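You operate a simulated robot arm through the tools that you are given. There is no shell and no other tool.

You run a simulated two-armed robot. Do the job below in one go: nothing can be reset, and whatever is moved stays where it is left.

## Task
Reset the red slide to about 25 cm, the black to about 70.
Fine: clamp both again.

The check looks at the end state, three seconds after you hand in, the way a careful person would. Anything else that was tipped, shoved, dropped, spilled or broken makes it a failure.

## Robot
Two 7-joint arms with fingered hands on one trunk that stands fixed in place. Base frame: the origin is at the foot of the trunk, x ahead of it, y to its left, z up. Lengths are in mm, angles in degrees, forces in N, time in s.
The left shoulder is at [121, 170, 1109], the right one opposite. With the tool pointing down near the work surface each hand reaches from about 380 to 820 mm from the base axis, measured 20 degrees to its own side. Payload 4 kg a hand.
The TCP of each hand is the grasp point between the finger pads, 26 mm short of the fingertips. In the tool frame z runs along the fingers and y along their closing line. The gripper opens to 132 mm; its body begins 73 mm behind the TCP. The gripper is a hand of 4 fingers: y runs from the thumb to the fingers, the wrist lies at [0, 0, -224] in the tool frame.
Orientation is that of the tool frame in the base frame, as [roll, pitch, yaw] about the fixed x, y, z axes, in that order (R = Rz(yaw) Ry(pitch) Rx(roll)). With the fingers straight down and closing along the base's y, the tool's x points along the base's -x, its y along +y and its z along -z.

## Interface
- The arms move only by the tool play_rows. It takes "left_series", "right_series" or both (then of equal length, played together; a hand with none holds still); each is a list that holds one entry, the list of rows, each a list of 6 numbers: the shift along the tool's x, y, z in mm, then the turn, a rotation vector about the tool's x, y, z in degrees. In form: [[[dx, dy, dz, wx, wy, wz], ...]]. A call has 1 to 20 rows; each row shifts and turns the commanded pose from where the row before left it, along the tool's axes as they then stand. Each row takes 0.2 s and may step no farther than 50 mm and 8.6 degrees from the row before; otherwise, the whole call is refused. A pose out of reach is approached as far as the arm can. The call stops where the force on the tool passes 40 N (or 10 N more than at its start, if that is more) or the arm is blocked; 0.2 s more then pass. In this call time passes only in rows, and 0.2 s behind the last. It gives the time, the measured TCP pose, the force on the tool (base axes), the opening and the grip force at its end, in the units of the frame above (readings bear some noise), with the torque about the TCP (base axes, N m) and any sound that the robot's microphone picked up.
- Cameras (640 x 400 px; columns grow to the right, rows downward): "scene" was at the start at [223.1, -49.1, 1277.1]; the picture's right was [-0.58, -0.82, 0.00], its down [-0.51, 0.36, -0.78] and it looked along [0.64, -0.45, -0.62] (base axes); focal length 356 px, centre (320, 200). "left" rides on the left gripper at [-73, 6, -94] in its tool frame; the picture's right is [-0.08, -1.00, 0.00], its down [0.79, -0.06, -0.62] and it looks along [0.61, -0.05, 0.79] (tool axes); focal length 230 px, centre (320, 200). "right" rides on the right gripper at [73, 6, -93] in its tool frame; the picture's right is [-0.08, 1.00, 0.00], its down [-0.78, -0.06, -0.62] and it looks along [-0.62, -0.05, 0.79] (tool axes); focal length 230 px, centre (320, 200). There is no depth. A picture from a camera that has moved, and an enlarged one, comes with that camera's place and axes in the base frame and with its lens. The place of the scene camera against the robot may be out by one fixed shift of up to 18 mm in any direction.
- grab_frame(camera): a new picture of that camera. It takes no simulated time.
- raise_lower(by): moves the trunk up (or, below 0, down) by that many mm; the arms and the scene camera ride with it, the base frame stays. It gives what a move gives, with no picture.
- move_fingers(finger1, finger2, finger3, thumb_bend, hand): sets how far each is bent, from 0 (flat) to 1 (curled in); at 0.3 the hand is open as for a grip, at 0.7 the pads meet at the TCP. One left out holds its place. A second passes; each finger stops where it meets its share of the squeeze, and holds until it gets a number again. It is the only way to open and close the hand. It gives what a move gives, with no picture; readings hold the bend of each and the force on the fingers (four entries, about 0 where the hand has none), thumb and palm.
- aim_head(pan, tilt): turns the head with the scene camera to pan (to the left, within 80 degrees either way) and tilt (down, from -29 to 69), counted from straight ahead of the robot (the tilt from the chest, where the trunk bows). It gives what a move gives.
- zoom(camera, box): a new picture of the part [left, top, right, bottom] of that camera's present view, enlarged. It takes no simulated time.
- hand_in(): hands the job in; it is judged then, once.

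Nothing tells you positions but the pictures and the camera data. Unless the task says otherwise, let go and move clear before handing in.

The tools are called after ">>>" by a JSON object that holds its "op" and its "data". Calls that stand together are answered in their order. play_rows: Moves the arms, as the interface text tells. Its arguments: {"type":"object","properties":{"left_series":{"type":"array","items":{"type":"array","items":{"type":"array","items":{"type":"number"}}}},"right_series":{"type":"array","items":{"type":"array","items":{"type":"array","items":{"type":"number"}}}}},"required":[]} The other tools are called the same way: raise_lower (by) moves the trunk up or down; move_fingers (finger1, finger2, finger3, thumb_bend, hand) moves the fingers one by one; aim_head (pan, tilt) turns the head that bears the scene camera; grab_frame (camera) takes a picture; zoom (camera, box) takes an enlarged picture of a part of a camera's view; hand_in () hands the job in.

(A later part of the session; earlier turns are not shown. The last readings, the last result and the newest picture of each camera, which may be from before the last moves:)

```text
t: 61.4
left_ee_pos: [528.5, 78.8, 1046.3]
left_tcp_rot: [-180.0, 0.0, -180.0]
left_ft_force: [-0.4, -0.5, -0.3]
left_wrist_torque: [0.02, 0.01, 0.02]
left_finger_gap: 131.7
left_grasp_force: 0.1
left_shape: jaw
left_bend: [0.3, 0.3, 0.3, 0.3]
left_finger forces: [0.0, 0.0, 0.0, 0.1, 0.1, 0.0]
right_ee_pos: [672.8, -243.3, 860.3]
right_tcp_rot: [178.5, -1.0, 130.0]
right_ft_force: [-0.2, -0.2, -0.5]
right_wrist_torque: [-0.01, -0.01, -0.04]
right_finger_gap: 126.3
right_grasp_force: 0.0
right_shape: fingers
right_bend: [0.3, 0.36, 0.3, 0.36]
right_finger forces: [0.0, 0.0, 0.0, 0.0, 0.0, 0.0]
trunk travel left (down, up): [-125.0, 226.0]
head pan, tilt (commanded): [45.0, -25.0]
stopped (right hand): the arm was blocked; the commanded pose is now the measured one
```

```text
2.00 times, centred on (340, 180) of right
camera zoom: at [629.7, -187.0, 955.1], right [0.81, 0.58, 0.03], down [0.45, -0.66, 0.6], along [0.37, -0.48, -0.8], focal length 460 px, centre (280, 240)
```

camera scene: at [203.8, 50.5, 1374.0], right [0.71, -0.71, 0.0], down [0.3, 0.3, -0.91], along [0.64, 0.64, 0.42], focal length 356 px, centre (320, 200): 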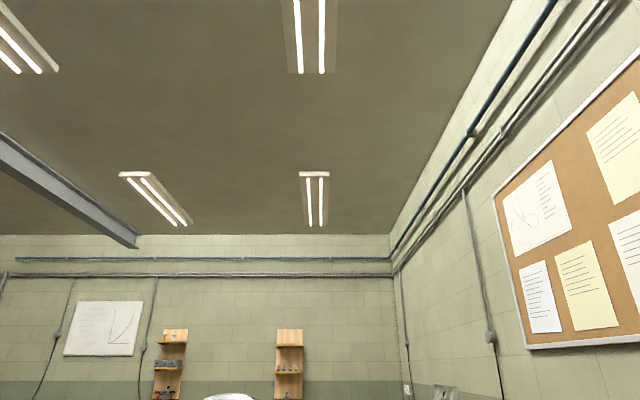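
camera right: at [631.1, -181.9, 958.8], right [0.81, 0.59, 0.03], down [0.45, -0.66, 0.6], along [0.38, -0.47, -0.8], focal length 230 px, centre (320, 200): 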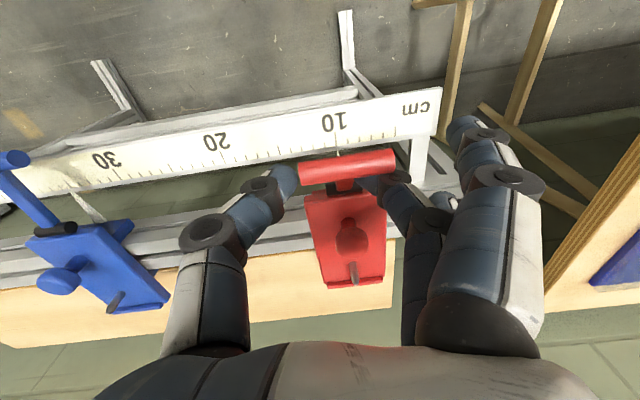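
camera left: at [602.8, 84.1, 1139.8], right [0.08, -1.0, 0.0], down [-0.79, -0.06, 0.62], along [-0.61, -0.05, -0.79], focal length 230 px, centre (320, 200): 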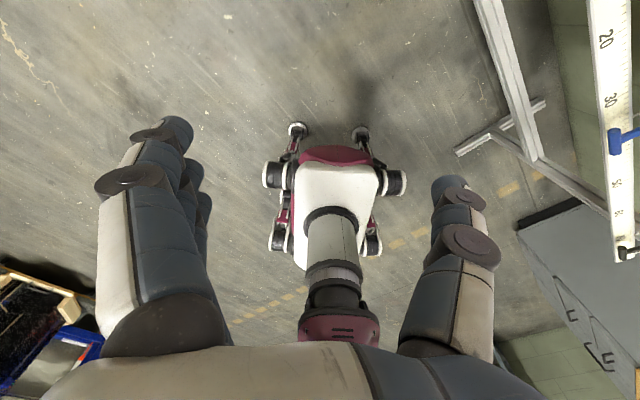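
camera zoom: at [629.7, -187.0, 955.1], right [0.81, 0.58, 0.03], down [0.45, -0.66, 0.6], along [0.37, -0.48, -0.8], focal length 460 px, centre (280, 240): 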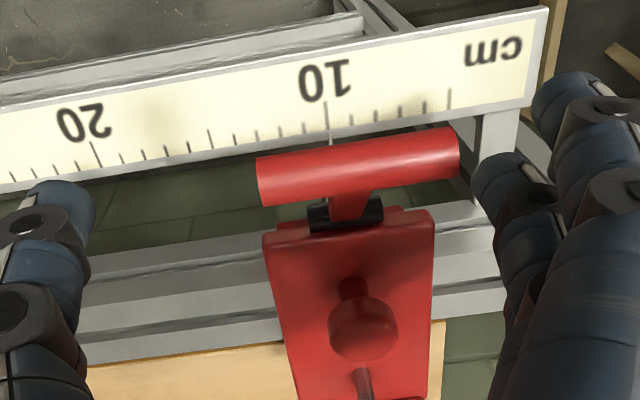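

>>> {"op": "play_rows", "data": {"right_series": [[[0, -4, -20, 0, 0, 0], [5, -5, -30, 0, 0, 0], [5, -5, -30, 0, 0, 0]]]}}

>>> {"op": "raise_lower", "data": {"by": 60}}

>>> {"op": "play_rows", "data": {"right_series": [[[0, 0, 20, 0.5, 0, -2], [0, 0, 20, 0, 0, -2], [0, 0, 0, 0, 0, 0]]]}}

>>> {"op": "grab_frame", "data": {"camera": "right"}}

```text
t: 62.2
left_ee_pos: [530.0, 78.1, 1047.3]
left_tcp_rot: [180.0, 0.1, 180.0]
left_ft_force: [0.1, 0.6, 0.6]
left_wrist_torque: [-0.01, -0.06, -0.03]
left_finger_gap: 132.0
left_grasp_force: 0.1
left_shape: jaw
left_bend: [0.3, 0.3, 0.3, 0.3]
left_finger forces: [0.1, 0.0, 0.0, 0.1, 0.0, 0.1]
right_ee_pos: [650.5, -268.3, 936.8]
right_tcp_rot: [177.5, -3.0, 127.0]
right_ft_force: [0.2, 0.1, -0.2]
right_wrist_torque: [-0.01, 0.01, -0.01]
right_finger_gap: 126.4
right_grasp_force: 0.1
right_shape: fingers
right_bend: [0.3, 0.36, 0.3, 0.36]
right_finger forces: [0.0, 0.1, 0.0, 0.0, 0.0, 0.1]
trunk travel left (down, up): [-125.0, 226.0]
head pan, tilt (commanded): [45.0, -25.0]
```

```text
t: 63.2
left_ee_pos: [530.9, 78.2, 1105.0]
left_tcp_rot: [-179.9, -0.1, 180.0]
left_ft_force: [0.1, 0.4, -0.5]
left_wrist_torque: [0.0, 0.02, 0.0]
left_finger_gap: 131.7
left_grasp_force: 0.1
left_shape: jaw
left_bend: [0.3, 0.3, 0.3, 0.3]
left_finger forces: [0.0, 0.1, 0.0, 0.0, 0.0, 0.0]
right_ee_pos: [658.4, -270.3, 1004.1]
right_tcp_rot: [176.8, -2.4, 127.2]
right_ft_force: [-0.2, 0.6, -0.1]
right_wrist_torque: [-0.04, 0.02, 0.01]
right_finger_gap: 126.3
right_grasp_force: 0.1
right_shape: fingers
right_bend: [0.3, 0.36, 0.3, 0.36]
right_finger forces: [0.0, 0.0, 0.1, 0.0, 0.1, 0.1]
trunk travel left (down, up): [-185.0, 166.0]
head pan, tilt (commanded): [45.0, -25.0]
```

```text
t: 64.2
left_ee_pos: [529.4, 78.0, 1106.1]
left_tcp_rot: [-179.9, -0.1, 179.9]
left_ft_force: [-0.1, 0.6, -0.1]
left_wrist_torque: [0.02, 0.03, 0.0]
left_finger_gap: 132.1
left_grasp_force: 0.1
left_shape: jaw
left_bend: [0.3, 0.3, 0.3, 0.3]
left_finger forces: [0.0, 0.0, 0.0, 0.0, 0.0, 0.0]
right_ee_pos: [655.6, -274.8, 966.5]
right_tcp_rot: [177.4, -2.0, 130.7]
right_ft_force: [1.3, 0.0, 0.6]
right_wrist_torque: [0.01, -0.03, 0.02]
right_finger_gap: 126.2
right_grasp_force: 0.0
right_shape: fingers
right_bend: [0.3, 0.36, 0.3, 0.36]
right_finger forces: [0.0, 0.1, 0.0, 0.0, 0.1, 0.0]
trunk travel left (down, up): [-185.0, 166.0]
head pan, tilt (commanded): [45.0, -25.0]
stopped in row 3 (right hand): the arm was blocked; the commanded pose is now the measured one
```

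```text
taken
camera right: at [610.7, -221.1, 1062.2], right [0.81, 0.59, 0.04], down [0.46, -0.67, 0.58], along [0.37, -0.45, -0.81], focal length 230 px, centre (320, 200)
```

right: 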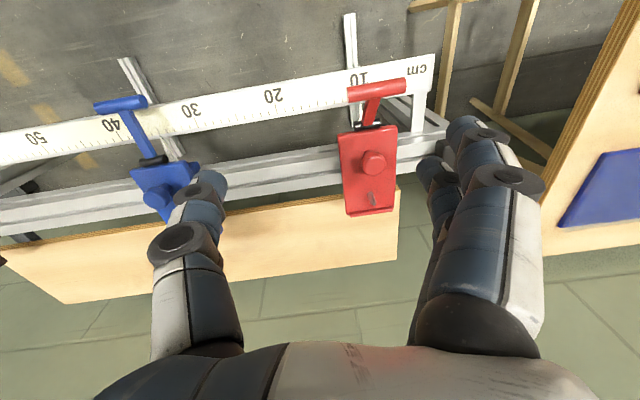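

The arm keeps being deflected and I need to see what it touches. I'll use the left hand's camera, raised and tilted, to look back at my head and right arm.

>>> {"op": "play_rows", "data": {"left_series": [[[0, 0, -40, 0, 0, 0], [0, 0, -40, 0, 0, 0], [0, 0, -40, 0, 8, 0], [0, 0, -20, 0, 8, 0], [0, 0, 0, 0, 8, 0], [0, 0, 0, 0, 8, 0]]]}}

>>> {"op": "grab_frame", "data": {"camera": "left"}}

```text
t: 65.6
left_ee_pos: [506.4, 83.4, 1217.1]
left_tcp_rot: [-179.8, -31.9, 179.9]
left_ft_force: [0.5, 0.3, -0.8]
left_wrist_torque: [-0.02, 0.06, 0.0]
left_finger_gap: 131.7
left_grasp_force: 0.1
left_shape: jaw
left_bend: [0.3, 0.3, 0.3, 0.3]
left_finger forces: [0.1, 0.1, 0.0, 0.1, 0.0, 0.0]
left hand out of reach, approached as far as the arm can: row 5, 6
right_ee_pos: [655.0, -274.0, 964.8]
right_tcp_rot: [177.4, -1.9, 130.8]
right_ft_force: [0.3, 0.4, -0.4]
right_wrist_torque: [-0.02, 0.02, 0.02]
right_finger_gap: 126.3
right_grasp_force: 0.0
right_shape: fingers
right_bend: [0.3, 0.36, 0.3, 0.36]
right_finger forces: [0.0, 0.1, 0.1, 0.1, 0.0, 0.1]
trunk travel left (down, up): [-185.0, 166.0]
head pan, tilt (commanded): [45.0, -25.0]
```

```text
taken
camera left: at [619.0, 90.5, 1257.7], right [0.07, -1.0, -0.04], down [-0.34, -0.06, 0.94], along [-0.94, -0.05, -0.34], focal length 230 px, centre (320, 200)
```

left: 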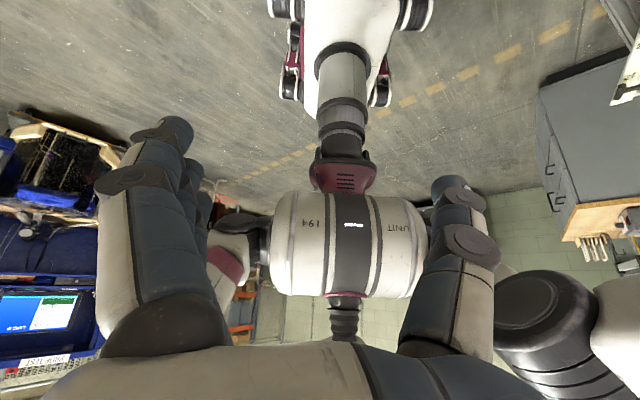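

The left hand's camera shows my chest and the right elbow, but not the head. I'll back the right hand off and look at its upper arm with the head camera.

>>> {"op": "play_rows", "data": {"right_series": [[[5, -30, -10, 0, 0, 0], [5, -35, -10, 0, 0, 0], [5, -35, -10, 0, 0, 0]]]}}

>>> {"op": "aim_head", "data": {"pan": -40, "tilt": 5}}

>>> {"op": "grab_frame", "data": {"camera": "scene"}}

>>> {"op": "grab_frame", "data": {"camera": "left"}}

```text
t: 66.4
left_ee_pos: [504.5, 82.6, 1218.8]
left_tcp_rot: [-179.9, -31.8, 179.9]
left_ft_force: [0.3, 0.6, -0.7]
left_wrist_torque: [0.02, 0.0, 0.0]
left_finger_gap: 131.8
left_grasp_force: 0.0
left_shape: jaw
left_bend: [0.3, 0.3, 0.3, 0.3]
left_finger forces: [0.0, 0.0, 0.1, 0.1, 0.1, 0.0]
right_ee_pos: [559.5, -348.4, 984.6]
right_tcp_rot: [176.6, -3.6, 127.8]
right_ft_force: [-0.2, -0.2, -0.1]
right_wrist_torque: [0.0, 0.0, -0.01]
right_finger_gap: 126.4
right_grasp_force: 0.1
right_shape: fingers
right_bend: [0.3, 0.36, 0.3, 0.36]
right_finger forces: [0.0, 0.1, 0.0, 0.0, 0.1, 0.0]
trunk travel left (down, up): [-185.0, 166.0]
head pan, tilt (commanded): [45.0, -25.0]
```

```text
t: 68.0
left_ee_pos: [505.7, 82.3, 1217.4]
left_tcp_rot: [-180.0, -31.8, 180.0]
left_ft_force: [0.3, -0.9, 0.3]
left_wrist_torque: [0.0, 0.0, 0.0]
left_finger_gap: 131.9
left_grasp_force: 0.1
left_shape: jaw
left_bend: [0.3, 0.3, 0.3, 0.3]
left_finger forces: [0.0, 0.0, 0.1, 0.0, 0.0, 0.0]
right_ee_pos: [563.2, -346.0, 988.9]
right_tcp_rot: [176.0, -3.4, 128.1]
right_ft_force: [0.4, -0.7, 0.3]
right_wrist_torque: [0.02, -0.02, 0.01]
right_finger_gap: 126.3
right_grasp_force: 0.0
right_shape: fingers
right_bend: [0.3, 0.36, 0.3, 0.36]
right_finger forces: [0.0, 0.0, 0.0, 0.0, 0.0, 0.0]
trunk travel left (down, up): [-185.0, 166.0]
head pan, tilt (commanded): [-40.0, 5.0]
```

```text
taken
camera scene: at [168.8, -58.6, 1394.8], right [-0.64, -0.77, 0.0], down [-0.07, 0.06, -1.0], along [0.76, -0.64, -0.09], focal length 356 px, centre (320, 200)
```

scene: 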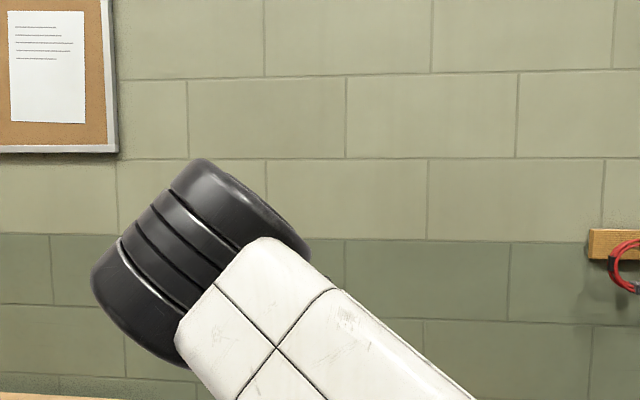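

```text
taken
camera left: at [617.3, 88.9, 1259.0], right [0.07, -1.0, -0.04], down [-0.34, -0.06, 0.94], along [-0.94, -0.05, -0.35], focal length 230 px, centre (320, 200)
```

left: 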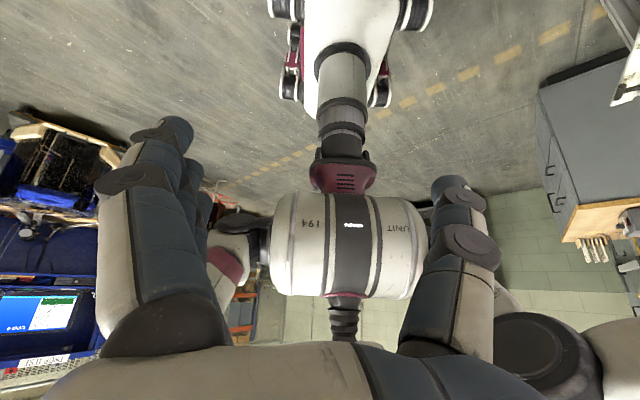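

>>> {"op": "play_rows", "data": {"right_series": [[[0, 0, 0, 0, 0, 0], [0, 0, 0, 0, 0, 0], [0, 0, 0, 0, 0, 0], [0, 0, 0, 0, 0, 0], [0, 0, 0, 0, 0, 0], [0, 0, 0, 0, 0, 0], [0, 0, 0, 0, 0, 0], [0, 0, 0, 0, 0, 0], [0, 0, 0, 0, 0, 0], [0, 0, 0, 0, 0, 0]]]}}

>>> {"op": "grab_frame", "data": {"camera": "scene"}}

```text
t: 70.2
left_ee_pos: [505.9, 81.8, 1218.5]
left_tcp_rot: [-179.9, -31.8, -180.0]
left_ft_force: [-0.4, 0.2, -0.8]
left_wrist_torque: [0.01, -0.03, -0.03]
left_finger_gap: 131.9
left_grasp_force: 0.0
left_shape: jaw
left_bend: [0.3, 0.3, 0.3, 0.3]
left_finger forces: [0.0, 0.1, 0.0, 0.0, 0.1, 0.1]
right_ee_pos: [562.4, -345.3, 987.3]
right_tcp_rot: [176.1, -3.5, 128.0]
right_ft_force: [-0.2, 0.3, -0.4]
right_wrist_torque: [0.04, 0.02, -0.03]
right_finger_gap: 126.3
right_grasp_force: 0.2
right_shape: fingers
right_bend: [0.3, 0.36, 0.3, 0.36]
right_finger forces: [0.0, 0.0, 0.1, 0.0, 0.1, 0.0]
trunk travel left (down, up): [-185.0, 166.0]
head pan, tilt (commanded): [-40.0, 5.0]
```

```text
taken
camera scene: at [168.7, -58.7, 1394.7], right [-0.64, -0.77, 0.0], down [-0.07, 0.06, -1.0], along [0.76, -0.64, -0.09], focal length 356 px, centre (320, 200)
```

scene: 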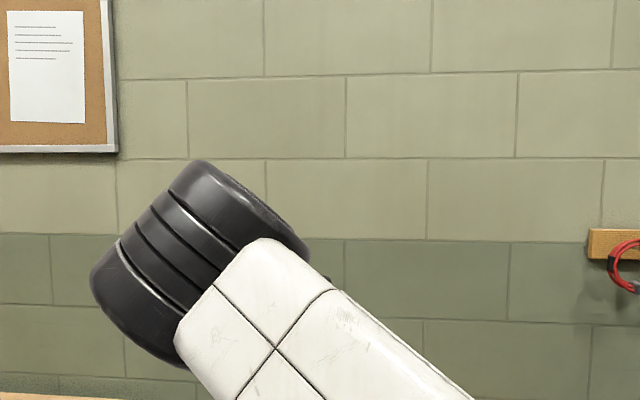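

The elbow has drifted inward, so the upper arm presses against the head. I'll bring the right arm back toward its starting pose to reset the elbow, and put the trunk and left hand back where they were.

>>> {"op": "play_rows", "data": {"left_series": [[[0, 0, 0, 0, -8, 0], [0, 0, 0, 0, -8, 0], [0, 0, 0, 0, -8, 0], [0, 0, 0, 0, -8, 0], [0, 0, 10, 0, 0, 0], [0, 0, 10, 0, 0, 0], [0, 0, 0, 0, 0, 0], [0, 0, 0, 0, 0, 0]]], "right_series": [[[10, -15, -10, 1, -1, -7], [10, -20, -10, 1, -1, -7], [10, -20, -10, 1, -1, -7], [10, -20, -10, 0.5, 0, -7], [10, -20, -10, 0, 0, -7], [10, -20, 0, 0, 0, -7], [10, -20, 0, 0, 0, -7], [10, -20, 0, 0, 0, -3]]]}}

>>> {"op": "raise_lower", "data": {"by": -60}}

>>> {"op": "grab_frame", "data": {"camera": "scene"}}

```text
t: 72.0
left_ee_pos: [502.8, 80.1, 1199.4]
left_tcp_rot: [-180.0, 0.0, 179.9]
left_ft_force: [0.2, -0.5, -0.1]
left_wrist_torque: [-0.02, 0.01, -0.03]
left_finger_gap: 131.8
left_grasp_force: 0.1
left_shape: jaw
left_bend: [0.3, 0.3, 0.3, 0.3]
left_finger forces: [0.1, 0.0, 0.0, 0.0, 0.0, 0.1]
right_ee_pos: [438.5, -434.6, 1042.6]
right_tcp_rot: [-178.4, 0.9, -176.7]
right_ft_force: [-0.1, -0.1, -0.2]
right_wrist_torque: [0.03, 0.01, 0.04]
right_finger_gap: 126.2
right_grasp_force: 0.0
right_shape: fingers
right_bend: [0.3, 0.36, 0.3, 0.36]
right_finger forces: [0.0, 0.0, 0.0, 0.0, 0.0, 0.0]
trunk travel left (down, up): [-185.0, 166.0]
head pan, tilt (commanded): [-40.0, 5.0]
```

```text
t: 73.0
left_ee_pos: [502.3, 82.7, 1140.0]
left_tcp_rot: [179.9, 0.2, 180.0]
left_ft_force: [-0.6, -0.6, 1.4]
left_wrist_torque: [-0.01, -0.04, 0.03]
left_finger_gap: 131.7
left_grasp_force: 0.0
left_shape: jaw
left_bend: [0.3, 0.3, 0.3, 0.3]
left_finger forces: [0.1, 0.0, 0.0, 0.0, 0.0, 0.1]
right_ee_pos: [429.6, -440.0, 975.0]
right_tcp_rot: [179.7, 0.8, -179.2]
right_ft_force: [-0.3, 1.2, 0.0]
right_wrist_torque: [-0.02, -0.06, -0.02]
right_finger_gap: 126.4
right_grasp_force: 0.1
right_shape: fingers
right_bend: [0.3, 0.36, 0.3, 0.36]
right_finger forces: [0.0, 0.0, 0.1, 0.0, 0.0, 0.0]
trunk travel left (down, up): [-125.0, 226.0]
head pan, tilt (commanded): [-40.0, 5.0]
```

```text
taken
camera scene: at [221.0, -58.6, 1331.2], right [-0.64, -0.77, 0.0], down [-0.07, 0.06, -1.0], along [0.76, -0.64, -0.09], focal length 356 px, centre (320, 200)
```

scene: 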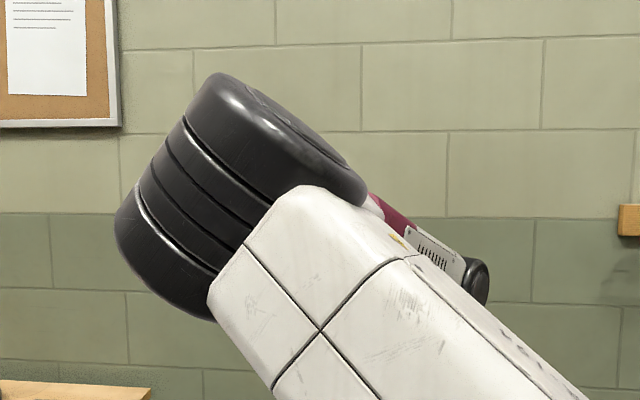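

>>> {"op": "aim_head", "data": {"pan": 30, "tilt": -25}}

>>> {"op": "play_rows", "data": {"right_series": [[[0, 0, 0, 0.3, 0.8, 7.8], [0, 0, 0, 0, 0, 7.8], [0, 0, 0, 0, 0, 7.8], [0, 0, 0, 0, 0, 7.8], [0, 0, 0, 0, 0, 7.8], [0, 0, 0, 0, 0, 7.3], [0, 0, 0, 0, 0, 0]]]}}

>>> {"op": "play_rows", "data": {"right_series": [[[-3.1, 36.5, 0, 0, 0, 0], [-3.1, 36.5, 0, 0, 0, 0], [-3.1, 36.5, 0, 0, 0, 0], [-3.1, 36.5, 0, 0, 0, 0], [-3.1, 36.5, 0, 0, 0, 0], [-3.1, 36.5, 0, 0, 0, 0], [-3.1, 36.5, 0, 0, 0, 0], [-3.1, 36.5, 0, 0, 0, 0], [0, 0, 0, 0, 0, 0]]]}}

>>> {"op": "grab_frame", "data": {"camera": "right"}}

```text
t: 74.4
left_ee_pos: [503.7, 82.1, 1138.4]
left_tcp_rot: [-179.9, 0.0, 179.9]
left_ft_force: [0.2, -0.6, -0.3]
left_wrist_torque: [0.02, 0.0, -0.03]
left_finger_gap: 131.7
left_grasp_force: 0.0
left_shape: jaw
left_bend: [0.3, 0.3, 0.3, 0.3]
left_finger forces: [0.0, 0.0, 0.0, 0.0, 0.0, 0.0]
right_ee_pos: [432.3, -440.3, 975.2]
right_tcp_rot: [179.6, 1.2, -179.2]
right_ft_force: [0.1, 0.7, 0.1]
right_wrist_torque: [0.0, 0.0, 0.01]
right_finger_gap: 126.6
right_grasp_force: 0.0
right_shape: fingers
right_bend: [0.3, 0.36, 0.3, 0.36]
right_finger forces: [0.0, 0.0, 0.0, 0.0, 0.1, 0.0]
trunk travel left (down, up): [-125.0, 226.0]
head pan, tilt (commanded): [30.0, -25.0]
```

```text
t: 76.0
left_ee_pos: [504.1, 82.0, 1138.7]
left_tcp_rot: [-180.0, 0.0, -180.0]
left_ft_force: [0.8, -0.8, -0.6]
left_wrist_torque: [-0.01, -0.02, 0.01]
left_finger_gap: 132.1
left_grasp_force: 0.0
left_shape: jaw
left_bend: [0.3, 0.3, 0.3, 0.3]
left_finger forces: [0.1, 0.1, 0.1, 0.0, 0.0, 0.0]
right_ee_pos: [429.6, -442.9, 974.6]
right_tcp_rot: [179.7, -0.2, 133.9]
right_ft_force: [0.7, 0.1, -0.4]
right_wrist_torque: [0.05, 0.0, 0.0]
right_finger_gap: 126.1
right_grasp_force: 0.0
right_shape: fingers
right_bend: [0.3, 0.36, 0.3, 0.36]
right_finger forces: [0.1, 0.0, 0.1, 0.0, 0.0, 0.1]
trunk travel left (down, up): [-125.0, 226.0]
head pan, tilt (commanded): [30.0, -25.0]
```

```text
t: 78.0
left_ee_pos: [503.8, 81.3, 1138.7]
left_tcp_rot: [180.0, 0.2, -180.0]
left_ft_force: [-0.4, 0.6, 0.0]
left_wrist_torque: [0.0, -0.05, 0.0]
left_finger_gap: 131.8
left_grasp_force: 0.1
left_shape: jaw
left_bend: [0.3, 0.3, 0.3, 0.3]
left_finger forces: [0.0, 0.0, 0.0, 0.0, 0.1, 0.1]
right_ee_pos: [655.2, -257.1, 978.0]
right_tcp_rot: [178.9, -0.2, 133.7]
right_ft_force: [-0.7, 0.0, -0.4]
right_wrist_torque: [0.01, 0.02, -0.02]
right_finger_gap: 126.4
right_grasp_force: 0.1
right_shape: fingers
right_bend: [0.3, 0.36, 0.3, 0.36]
right_finger forces: [0.0, 0.0, 0.0, 0.0, 0.0, 0.0]
trunk travel left (down, up): [-125.0, 226.0]
head pan, tilt (commanded): [30.0, -25.0]
```

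```text
taken
camera right: at [607.8, -201.8, 1070.8], right [0.77, 0.63, 0.02], down [0.49, -0.62, 0.61], along [0.4, -0.47, -0.79], focal length 230 px, centre (320, 200)
```

right: 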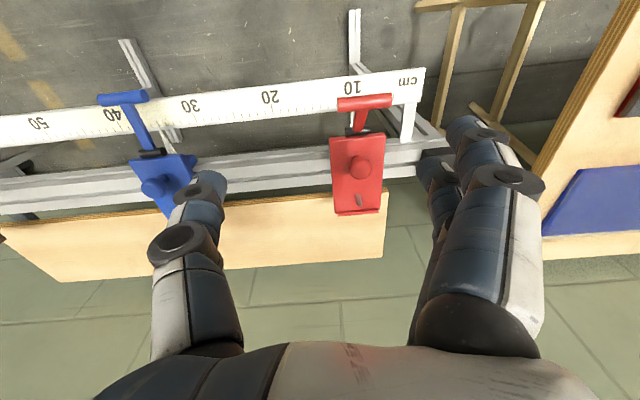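

Tracking is good here. The next idea is to use one finger as a hook in front of the raised bar and pull it back to fully release the clamp. I'll check which finger is nearest the robot.

>>> {"op": "move_fingers", "data": {"hand": "right", "finger1": 0.5, "finger2": 0.12, "finger3": 0.12, "thumb_bend": 0.3}}

>>> {"op": "grab_frame", "data": {"camera": "right"}}

```text
t: 79.0
left_ee_pos: [504.0, 82.1, 1139.0]
left_tcp_rot: [180.0, 0.0, -180.0]
left_ft_force: [0.5, 0.8, -0.4]
left_wrist_torque: [0.03, 0.02, -0.01]
left_finger_gap: 131.9
left_grasp_force: 0.0
left_shape: jaw
left_bend: [0.3, 0.3, 0.3, 0.3]
left_finger forces: [0.0, 0.0, 0.0, 0.0, 0.1, 0.1]
right_ee_pos: [654.5, -258.2, 971.4]
right_tcp_rot: [179.4, -0.5, 133.6]
right_ft_force: [-0.4, -0.3, 0.3]
right_wrist_torque: [-0.01, 0.0, -0.03]
right_finger_gap: 103.7
right_grasp_force: 0.2
right_shape: fingers
right_bend: [0.5, 0.12, 0.12, 0.3]
right_finger forces: [0.1, 0.0, 0.0, 0.0, 0.0, 0.1]
trunk travel left (down, up): [-125.0, 226.0]
head pan, tilt (commanded): [30.0, -25.0]
```

```text
taken
camera right: at [607.8, -202.8, 1065.6], right [0.78, 0.63, 0.01], down [0.5, -0.62, 0.61], along [0.39, -0.47, -0.79], focal length 230 px, centre (320, 200)
```

right: 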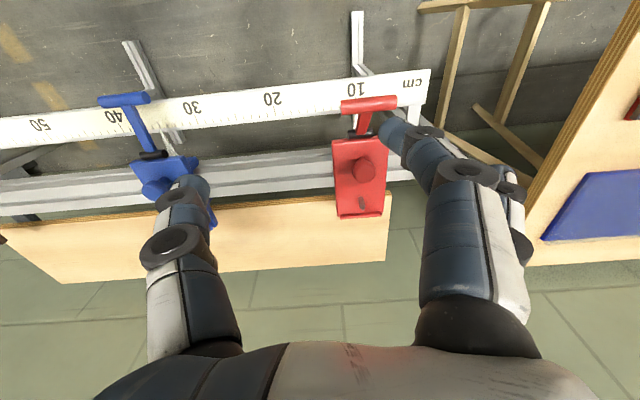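

Finger1 is the robot-side finger, so it can hook the front of the bar. I'll position it just in front of the red bar, lowering in steps.

>>> {"op": "play_rows", "data": {"right_series": [[[5, 4, 25, 0.3, -0.4, -0.5], [5, 3, 30, 0, 0, -0.4], [4, 3, 25, 0, 0, 0], [0, 0, 0, 0, 0, 0]]]}}

>>> {"op": "grab_frame", "data": {"camera": "right"}}

>>> {"op": "zoom", "data": {"camera": "right", "box": [260, 80, 500, 260]}}

```text
t: 80.0
left_ee_pos: [504.6, 82.9, 1139.1]
left_tcp_rot: [-179.9, 0.0, -180.0]
left_ft_force: [-0.9, 0.5, -0.5]
left_wrist_torque: [-0.03, 0.02, 0.01]
left_finger_gap: 132.0
left_grasp_force: 0.0
left_shape: jaw
left_bend: [0.3, 0.3, 0.3, 0.3]
left_finger forces: [0.0, 0.1, 0.0, 0.0, 0.1, 0.0]
right_ee_pos: [654.2, -244.9, 900.9]
right_tcp_rot: [179.4, 0.3, 134.3]
right_ft_force: [-0.8, -0.1, -0.5]
right_wrist_torque: [-0.02, 0.01, 0.03]
right_finger_gap: 103.6
right_grasp_force: 0.1
right_shape: fingers
right_bend: [0.5, 0.12, 0.12, 0.3]
right_finger forces: [0.1, 0.0, 0.0, 0.1, 0.0, 0.0]
trunk travel left (down, up): [-125.0, 226.0]
head pan, tilt (commanded): [30.0, -25.0]
```

```text
taken
camera right: at [606.5, -189.1, 994.1], right [0.77, 0.64, 0.01], down [0.5, -0.61, 0.62], along [0.4, -0.47, -0.78], focal length 230 px, centre (320, 200)
```

right: 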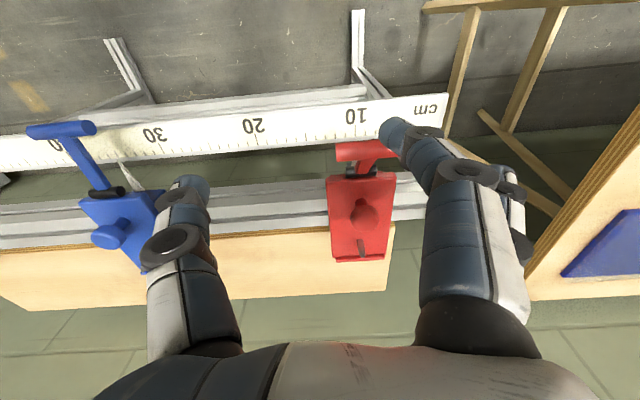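

```text
2.22 times, centred on (380, 170) of right
camera zoom: at [606.5, -189.1, 994.1], right [0.77, 0.64, 0.01], down [0.5, -0.61, 0.62], along [0.4, -0.47, -0.78], focal length 511 px, centre (187, 267)
```

zoom: 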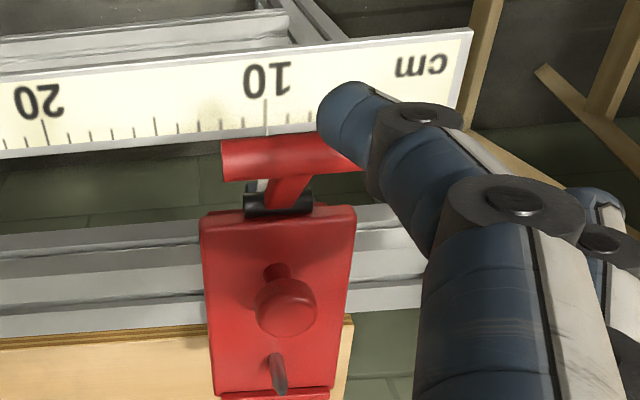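

>>> {"op": "play_rows", "data": {"right_series": [[[1, 0, 12, 0.3, 0, 0], [1, 0, 12, 0, 0, 0], [0, 0, 12, 0, 0, 0], [0, 0, 0, 0, 0, 0]]]}}

>>> {"op": "zoom", "data": {"camera": "right", "box": [240, 100, 480, 280]}}

```text
t: 81.0
left_ee_pos: [503.9, 81.2, 1138.7]
left_tcp_rot: [-180.0, 0.0, 180.0]
left_ft_force: [-0.3, -0.2, -0.4]
left_wrist_torque: [-0.01, 0.02, -0.01]
left_finger_gap: 131.8
left_grasp_force: 0.0
left_shape: jaw
left_bend: [0.3, 0.3, 0.3, 0.3]
left_finger forces: [0.0, 0.1, 0.1, 0.0, 0.0, 0.0]
right_ee_pos: [655.4, -245.2, 864.7]
right_tcp_rot: [179.7, 0.6, 134.1]
right_ft_force: [0.1, -1.0, -0.4]
right_wrist_torque: [0.01, -0.03, 0.01]
right_finger_gap: 103.5
right_grasp_force: 0.1
right_shape: fingers
right_bend: [0.5, 0.12, 0.12, 0.3]
right_finger forces: [0.0, 0.0, 0.0, 0.0, 0.1, 0.1]
trunk travel left (down, up): [-125.0, 226.0]
head pan, tilt (commanded): [30.0, -25.0]
```

```text
2.22 times, centred on (360, 190) of right
camera zoom: at [607.9, -188.3, 956.8], right [0.77, 0.64, 0.0], down [0.5, -0.6, 0.62], along [0.4, -0.48, -0.78], focal length 511 px, centre (231, 222)
```

zoom: 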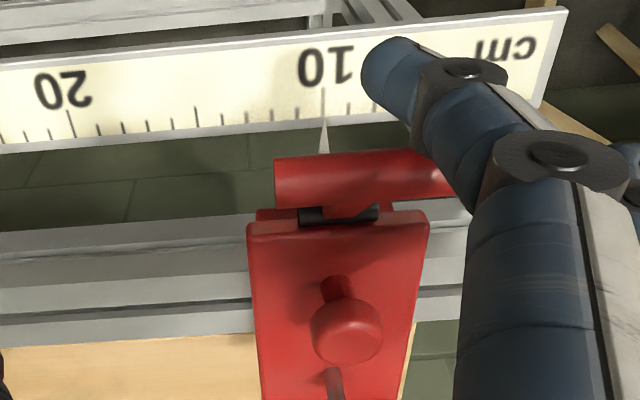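

Finger1 is in front of the bar's low end, and the pointer reads exactly 10. I'll pull the bar away from the robot and upward to raise the lever fully.

>>> {"op": "play_rows", "data": {"right_series": [[[-5, 0, 0, 0, 0, 0], [-5, 0, -2, 0, 0, 0], [-5, 0, -4, 0, 0, 0], [-5, 0, -4, 0, 0, 0]]]}}

>>> {"op": "zoom", "data": {"camera": "right", "box": [240, 100, 480, 280]}}

```text
t: 82.0
left_ee_pos: [504.5, 81.7, 1138.9]
left_tcp_rot: [-179.9, 0.0, 180.0]
left_ft_force: [-0.2, -0.2, 0.4]
left_wrist_torque: [0.01, 0.03, 0.04]
left_finger_gap: 132.0
left_grasp_force: 0.1
left_shape: jaw
left_bend: [0.3, 0.3, 0.3, 0.3]
left_finger forces: [0.1, 0.0, 0.0, 0.0, 0.1, 0.1]
right_ee_pos: [669.8, -260.5, 876.3]
right_tcp_rot: [179.7, 0.8, 134.2]
right_ft_force: [-0.6, -0.8, -0.8]
right_wrist_torque: [-0.03, -0.01, 0.01]
right_finger_gap: 103.6
right_grasp_force: 0.0
right_shape: fingers
right_bend: [0.5, 0.12, 0.12, 0.3]
right_finger forces: [0.1, 0.1, 0.0, 0.0, 0.0, 0.1]
trunk travel left (down, up): [-125.0, 226.0]
head pan, tilt (commanded): [30.0, -25.0]
```

```text
2.22 times, centred on (360, 190) of right
camera zoom: at [621.8, -203.2, 968.0], right [0.77, 0.64, 0.0], down [0.5, -0.6, 0.63], along [0.4, -0.48, -0.78], focal length 511 px, centre (231, 222)
```

zoom: 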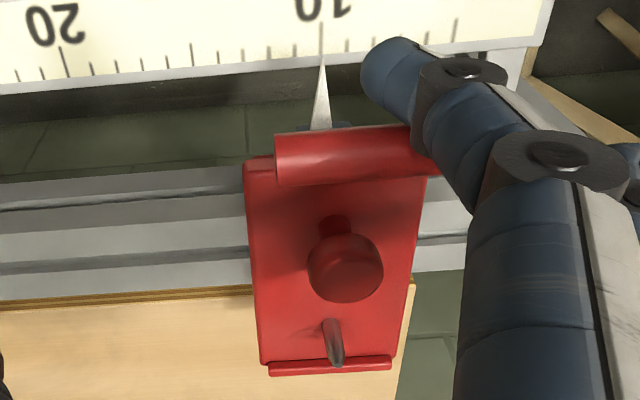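

>>> {"op": "play_rows", "data": {"right_series": [[[-4, 0, -2, 0, 0, 0], [-4, 0, -1, 0, 0, 0], [-3, 0, -1, 0, 0, 0]]]}}

>>> {"op": "zoom", "data": {"camera": "right", "box": [240, 100, 480, 280]}}

```text
t: 82.8
left_ee_pos: [503.4, 82.8, 1139.6]
left_tcp_rot: [179.9, 0.0, 180.0]
left_ft_force: [0.3, -0.6, -0.2]
left_wrist_torque: [0.04, 0.02, 0.04]
left_finger_gap: 131.7
left_grasp_force: 0.0
left_shape: jaw
left_bend: [0.3, 0.3, 0.3, 0.3]
left_finger forces: [0.0, 0.0, 0.1, 0.1, 0.0, 0.0]
right_ee_pos: [676.5, -266.1, 878.6]
right_tcp_rot: [179.9, 0.5, 134.2]
right_ft_force: [-5.9, 6.5, 0.7]
right_wrist_torque: [0.11, 0.03, 0.41]
right_finger_gap: 103.0
right_grasp_force: 4.6
right_shape: fingers
right_bend: [0.5, 0.12, 0.12, 0.3]
right_finger forces: [9.1, 0.1, 0.1, 0.0, 0.0, 0.0]
trunk travel left (down, up): [-125.0, 226.0]
head pan, tilt (commanded): [30.0, -25.0]
```

```text
2.22 times, centred on (360, 190) of right
camera zoom: at [628.4, -209.4, 972.6], right [0.77, 0.64, 0.0], down [0.5, -0.6, 0.62], along [0.4, -0.48, -0.78], focal length 511 px, centre (231, 222)
```

zoom: 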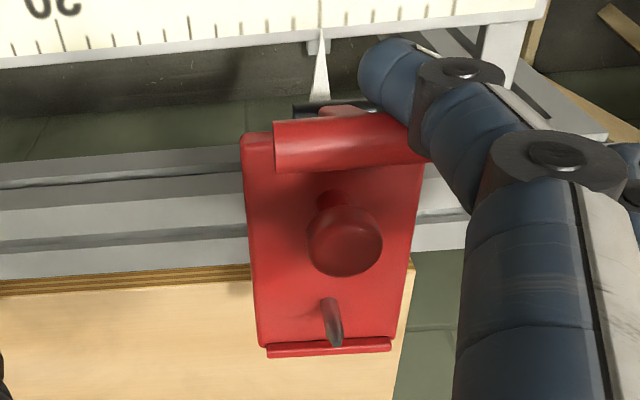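

The lever is at its upper stop (about 9 N), so red should be free. I'll back off slightly, bring the middle finger to the bar's low end, and push the slide toward higher numbers.

>>> {"op": "play_rows", "data": {"right_series": [[[5, 0, 0, 0, 0, 0], [4, 0, 0, 0, 0, 0], [0, 0, 0, 0, 0, 0]]]}}

>>> {"op": "move_fingers", "data": {"hand": "right", "finger1": 0.3, "finger2": 0.36, "finger3": 0.3, "thumb_bend": 0.4}}

>>> {"op": "grab_frame", "data": {"camera": "right"}}

>>> {"op": "zoom", "data": {"camera": "right", "box": [240, 80, 480, 260]}}

```text
t: 83.8
left_ee_pos: [504.5, 81.4, 1138.7]
left_tcp_rot: [179.9, 0.0, 180.0]
left_ft_force: [0.5, -0.2, 0.2]
left_wrist_torque: [0.01, -0.03, -0.02]
left_finger_gap: 132.2
left_grasp_force: 0.1
left_shape: jaw
left_bend: [0.3, 0.3, 0.3, 0.3]
left_finger forces: [0.0, 0.1, 0.0, 0.0, 0.0, 0.1]
right_ee_pos: [665.8, -267.2, 870.1]
right_tcp_rot: [-179.4, 0.0, 133.5]
right_ft_force: [-1.9, -0.4, 0.4]
right_wrist_torque: [0.0, 0.02, -0.01]
right_finger_gap: 103.3
right_grasp_force: 0.0
right_shape: fingers
right_bend: [0.5, 0.12, 0.12, 0.3]
right_finger forces: [0.0, 0.1, 0.0, 0.0, 0.1, 0.1]
trunk travel left (down, up): [-125.0, 226.0]
head pan, tilt (commanded): [30.0, -25.0]
stopped in row 3 (right hand): the arm was blocked; the commanded pose is now the measured one
```

```text
t: 84.8
left_ee_pos: [504.5, 81.9, 1138.9]
left_tcp_rot: [-179.9, 0.0, 179.9]
left_ft_force: [-0.7, -0.3, -0.5]
left_wrist_torque: [-0.01, -0.02, 0.01]
left_finger_gap: 132.3
left_grasp_force: 0.0
left_shape: jaw
left_bend: [0.3, 0.3, 0.3, 0.3]
left_finger forces: [0.0, 0.0, 0.0, 0.0, 0.0, 0.1]
right_ee_pos: [667.1, -265.4, 868.3]
right_tcp_rot: [-179.2, 0.1, 133.6]
right_ft_force: [1.3, 0.7, 1.1]
right_wrist_torque: [0.02, -0.04, -0.02]
right_finger_gap: 120.1
right_grasp_force: 0.4
right_shape: fingers
right_bend: [0.3, 0.35, 0.3, 0.4]
right_finger forces: [0.0, 1.0, 0.1, 0.0, 0.0, 0.1]
trunk travel left (down, up): [-125.0, 226.0]
head pan, tilt (commanded): [30.0, -25.0]
```

```text
taken
camera right: at [620.5, -208.4, 962.6], right [0.78, 0.63, -0.01], down [0.5, -0.61, 0.62], along [0.38, -0.48, -0.79], focal length 230 px, centre (320, 200)
```

right: 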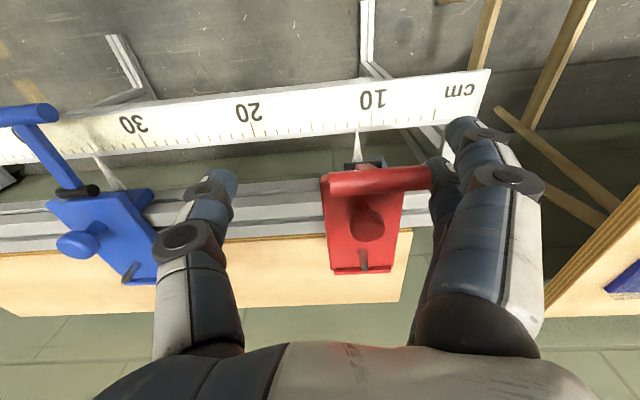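

```text
2.22 times, centred on (360, 170) of right
camera zoom: at [620.5, -208.4, 962.6], right [0.78, 0.63, -0.01], down [0.5, -0.61, 0.62], along [0.38, -0.48, -0.79], focal length 511 px, centre (231, 267)
```

zoom: 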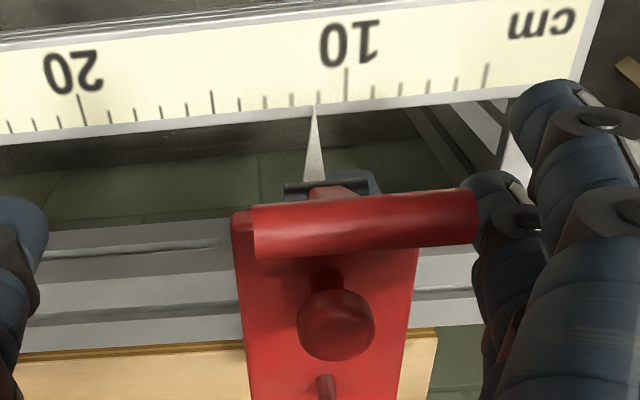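

The slide moved freely to about 11.2 as the finger touched it. I'll push it along the rail slowly.

>>> {"op": "play_rows", "data": {"right_series": [[[0, -5, 0, -0.8, 0, -0.9], [0, -8, 0, 0, 0, 0], [0, -10, 0, 0, 0, 0], [0, -10, 0, 0, 0, 0], [0, -10, 0, 0, 0, 0], [0, -10, 0, 0, 0, 0], [0, -8, 0, 0, 0, 0], [0, -4, 0, 0, 0, 0]]]}}

>>> {"op": "grab_frame", "data": {"camera": "right"}}

>>> {"op": "zoom", "data": {"camera": "right", "box": [240, 80, 480, 260]}}

```text
t: 86.6
left_ee_pos: [503.8, 83.2, 1139.1]
left_tcp_rot: [-179.9, 0.1, 180.0]
left_ft_force: [-0.1, -0.2, -0.4]
left_wrist_torque: [0.0, 0.0, -0.02]
left_finger_gap: 131.9
left_grasp_force: 0.0
left_shape: jaw
left_bend: [0.3, 0.3, 0.3, 0.3]
left_finger forces: [0.1, 0.0, 0.0, 0.0, 0.0, 0.0]
right_ee_pos: [616.3, -326.7, 871.8]
right_tcp_rot: [178.1, -0.9, 131.8]
right_ft_force: [-4.8, 7.8, 6.2]
right_wrist_torque: [0.42, -0.21, 0.62]
right_finger_gap: 126.9
right_grasp_force: 4.2
right_shape: fingers
right_bend: [0.26, 0.36, 0.3, 0.4]
right_finger forces: [8.6, 0.2, 0.0, 0.0, 0.1, 0.0]
trunk travel left (down, up): [-125.0, 226.0]
head pan, tilt (commanded): [30.0, -25.0]
```

```text
taken
camera right: at [571.2, -270.9, 966.5], right [0.8, 0.61, 0.03], down [0.47, -0.65, 0.6], along [0.38, -0.46, -0.8], focal length 230 px, centre (320, 200)
```

right: 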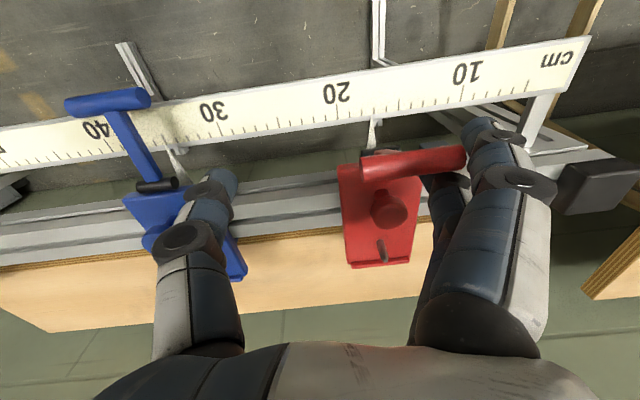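

```text
2.22 times, centred on (360, 170) of right
camera zoom: at [571.2, -270.9, 966.5], right [0.8, 0.61, 0.03], down [0.47, -0.65, 0.6], along [0.38, -0.46, -0.8], focal length 511 px, centre (231, 267)
```

zoom: 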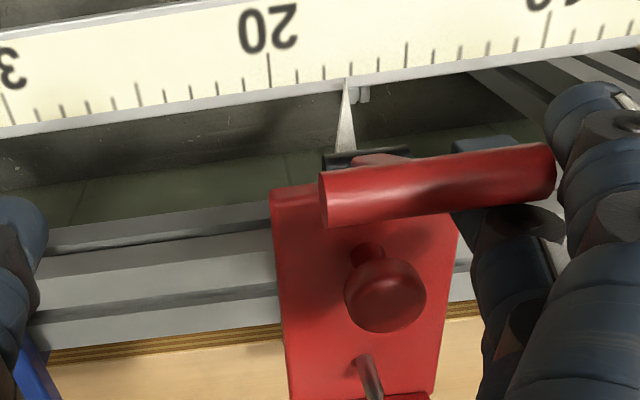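

Red is at about 17.2, but the fingers have shifted around the bar end. I'll open wide, lift clear, and re-centre over the bar, since the reach is comfortable here.

>>> {"op": "move_fingers", "data": {"hand": "right", "finger1": 0.15, "finger2": 0.15, "finger3": 0.15, "thumb_bend": 0.3}}

>>> {"op": "play_rows", "data": {"right_series": [[[0, 0, -15, 1, 0, -1.5], [0, 0, -25, 0.9, -0.9, -1], [4, 0, -25, 0, 0, 0], [0, 0, 0, 0, 0, 0]]]}}

>>> {"op": "grab_frame", "data": {"camera": "right"}}

```text
t: 87.6
left_ee_pos: [504.1, 82.1, 1138.2]
left_tcp_rot: [180.0, 0.0, -180.0]
left_ft_force: [-0.6, -0.4, 0.4]
left_wrist_torque: [0.0, 0.04, 0.0]
left_finger_gap: 131.9
left_grasp_force: 0.0
left_shape: jaw
left_bend: [0.3, 0.3, 0.3, 0.3]
left_finger forces: [0.0, 0.1, 0.0, 0.0, 0.0, 0.0]
right_ee_pos: [615.6, -329.8, 866.9]
right_tcp_rot: [178.7, -1.2, 131.5]
right_ft_force: [0.1, -0.2, 0.4]
right_wrist_torque: [0.02, -0.05, 0.0]
right_finger_gap: 152.1
right_grasp_force: 0.5
right_shape: fingers
right_bend: [0.15, 0.15, 0.15, 0.3]
right_finger forces: [0.4, 0.1, 0.0, 0.0, 0.0, 0.0]
trunk travel left (down, up): [-125.0, 226.0]
head pan, tilt (commanded): [30.0, -25.0]
```

```text
t: 88.6
left_ee_pos: [503.8, 83.0, 1137.8]
left_tcp_rot: [-179.9, 0.0, 180.0]
left_ft_force: [0.5, 0.0, -0.3]
left_wrist_torque: [0.02, -0.02, 0.01]
left_finger_gap: 132.0
left_grasp_force: 0.0
left_shape: jaw
left_bend: [0.3, 0.3, 0.3, 0.3]
left_finger forces: [0.0, 0.0, 0.1, 0.0, 0.1, 0.0]
right_ee_pos: [613.0, -323.6, 926.1]
right_tcp_rot: [-179.3, -0.8, 134.1]
right_ft_force: [0.2, 0.0, 0.2]
right_wrist_torque: [0.04, -0.06, 0.01]
right_finger_gap: 152.2
right_grasp_force: 0.0
right_shape: fingers
right_bend: [0.15, 0.15, 0.15, 0.3]
right_finger forces: [0.1, 0.1, 0.0, 0.0, 0.0, 0.0]
trunk travel left (down, up): [-125.0, 226.0]
head pan, tilt (commanded): [30.0, -25.0]
```

```text
taken
camera right: at [567.8, -267.5, 1021.1], right [0.77, 0.64, -0.01], down [0.51, -0.61, 0.61], along [0.38, -0.47, -0.8], focal length 230 px, centre (320, 200)
```

right: 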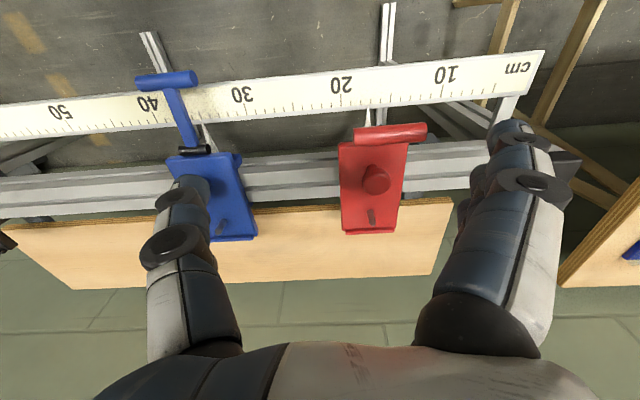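

>>> {"op": "move_fingers", "data": {"hand": "right", "finger1": 0.25, "finger2": 0.4, "finger3": 0.25, "thumb_bend": 0.4}}

>>> {"op": "play_rows", "data": {"right_series": [[[3, 16, 0, -0.7, -0.8, -0.3], [4, 16, 0, 0, 0, 0], [4, 16, 0, 0, 0, 0], [0, 0, 10, 0, 0, 0], [0, 0, 0, 0, 0, 0]]]}}

>>> {"op": "grab_frame", "data": {"camera": "right"}}

>>> {"op": "zoom", "data": {"camera": "right", "box": [220, 80, 420, 260]}}

```text
t: 89.6
left_ee_pos: [503.9, 82.6, 1138.8]
left_tcp_rot: [-180.0, 0.0, -180.0]
left_ft_force: [0.0, 0.5, 0.5]
left_wrist_torque: [0.03, -0.04, 0.0]
left_finger_gap: 131.8
left_grasp_force: 0.1
left_shape: jaw
left_bend: [0.3, 0.3, 0.3, 0.3]
left_finger forces: [0.0, 0.0, 0.1, 0.0, 0.0, 0.0]
right_ee_pos: [615.5, -321.5, 931.0]
right_tcp_rot: [-179.8, -0.6, 134.3]
right_ft_force: [0.5, -0.2, -0.5]
right_wrist_torque: [-0.02, -0.03, -0.02]
right_finger_gap: 126.4
right_grasp_force: 0.1
right_shape: fingers
right_bend: [0.25, 0.4, 0.25, 0.4]
right_finger forces: [0.0, 0.0, 0.0, 0.0, 0.0, 0.0]
trunk travel left (down, up): [-125.0, 226.0]
head pan, tilt (commanded): [30.0, -25.0]
```

```text
t: 90.8
left_ee_pos: [504.4, 81.6, 1138.1]
left_tcp_rot: [-180.0, 0.1, 179.9]
left_ft_force: [-0.2, -0.2, -0.9]
left_wrist_torque: [0.03, 0.01, 0.01]
left_finger_gap: 131.9
left_grasp_force: 0.1
left_shape: jaw
left_bend: [0.3, 0.3, 0.3, 0.3]
left_finger forces: [0.0, 0.1, 0.1, 0.1, 0.0, 0.0]
right_ee_pos: [642.3, -281.9, 922.8]
right_tcp_rot: [179.3, 0.2, 134.5]
right_ft_force: [-0.3, 0.5, 0.1]
right_wrist_torque: [-0.01, -0.01, 0.0]
right_finger_gap: 126.3
right_grasp_force: 0.1
right_shape: fingers
right_bend: [0.25, 0.4, 0.25, 0.4]
right_finger forces: [0.0, 0.0, 0.0, 0.1, 0.1, 0.1]
trunk travel left (down, up): [-125.0, 226.0]
head pan, tilt (commanded): [30.0, -25.0]
```

```text
taken
camera right: at [593.4, -226.6, 1016.4], right [0.76, 0.65, 0.01], down [0.5, -0.61, 0.62], along [0.41, -0.47, -0.79], focal length 230 px, centre (320, 200)
```

right: 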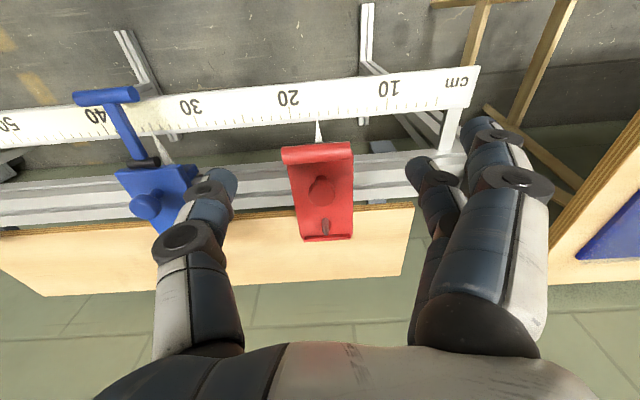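

```text
2.22 times, centred on (320, 170) of right
camera zoom: at [593.4, -226.6, 1016.4], right [0.76, 0.65, 0.01], down [0.5, -0.61, 0.62], along [0.41, -0.47, -0.79], focal length 511 px, centre (320, 267)
```

zoom: 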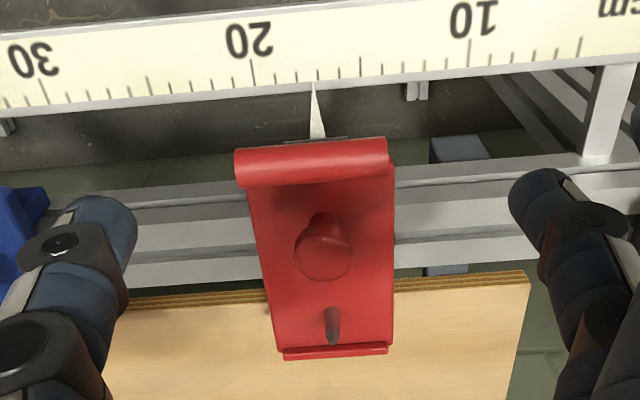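

Centred over the upright bar, with the pointer at about 17.25. I'll go down and cage the bar with the thumb and middle finger.

>>> {"op": "play_rows", "data": {"right_series": [[[1, -1.5, 15, 0.7, 0, 0], [0, 0, 15, 0, 0, 0], [0, 0, 14, 0, 0, 0], [0, 0, 0, 0, 0, 0]]]}}

>>> {"op": "move_fingers", "data": {"hand": "right", "finger2": 0.52, "thumb_bend": 0.53}}

>>> {"op": "grab_frame", "data": {"camera": "right"}}

>>> {"op": "zoom", "data": {"camera": "right", "box": [220, 80, 420, 260]}}

```text
t: 91.8
left_ee_pos: [503.6, 82.1, 1139.5]
left_tcp_rot: [-180.0, 0.0, -180.0]
left_ft_force: [-0.2, 0.1, 0.3]
left_wrist_torque: [0.01, 0.01, 0.01]
left_finger_gap: 131.9
left_grasp_force: 0.0
left_shape: jaw
left_bend: [0.3, 0.3, 0.3, 0.3]
left_finger forces: [0.1, 0.0, 0.1, 0.0, 0.0, 0.1]
right_ee_pos: [640.7, -286.7, 881.5]
right_tcp_rot: [179.9, 0.6, 134.4]
right_ft_force: [0.5, 0.3, 0.1]
right_wrist_torque: [0.0, 0.03, 0.03]
right_finger_gap: 126.5
right_grasp_force: 0.1
right_shape: fingers
right_bend: [0.25, 0.4, 0.25, 0.4]
right_finger forces: [0.0, 0.0, 0.0, 0.0, 0.0, 0.0]
trunk travel left (down, up): [-125.0, 226.0]
head pan, tilt (commanded): [30.0, -25.0]
```

```text
t: 92.8
left_ee_pos: [504.2, 82.1, 1139.4]
left_tcp_rot: [180.0, -0.1, 180.0]
left_ft_force: [0.5, -0.1, 0.3]
left_wrist_torque: [0.01, 0.01, 0.05]
left_finger_gap: 131.8
left_grasp_force: 0.1
left_shape: jaw
left_bend: [0.3, 0.3, 0.3, 0.3]
left_finger forces: [0.0, 0.0, 0.1, 0.1, 0.0, 0.0]
right_ee_pos: [638.6, -287.5, 877.0]
right_tcp_rot: [-179.6, 0.3, 134.3]
right_ft_force: [-0.2, 0.3, 0.0]
right_wrist_torque: [0.01, 0.0, -0.01]
right_finger_gap: 104.7
right_grasp_force: 0.7
right_shape: fingers
right_bend: [0.25, 0.52, 0.25, 0.53]
right_finger forces: [0.0, 0.4, 0.0, 0.0, 0.0, 0.0]
trunk travel left (down, up): [-125.0, 226.0]
head pan, tilt (commanded): [30.0, -25.0]
```

```text
taken
camera right: at [591.4, -230.1, 969.8], right [0.77, 0.64, -0.01], down [0.51, -0.6, 0.62], along [0.39, -0.48, -0.78], focal length 230 px, centre (320, 200)
```

right: 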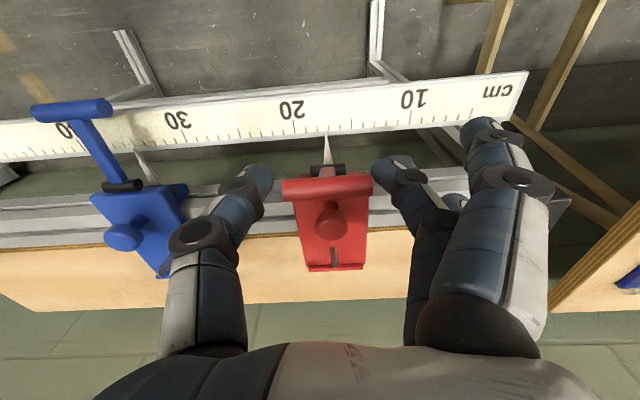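

```text
2.22 times, centred on (320, 170) of right
camera zoom: at [591.4, -230.1, 969.8], right [0.77, 0.64, -0.01], down [0.51, -0.6, 0.62], along [0.39, -0.48, -0.78], focal length 511 px, centre (320, 267)
```

zoom: 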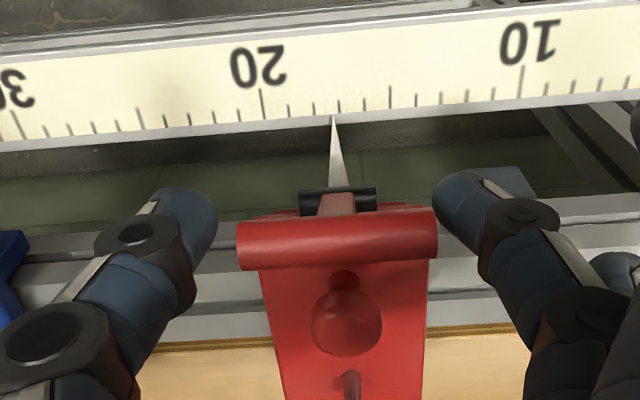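

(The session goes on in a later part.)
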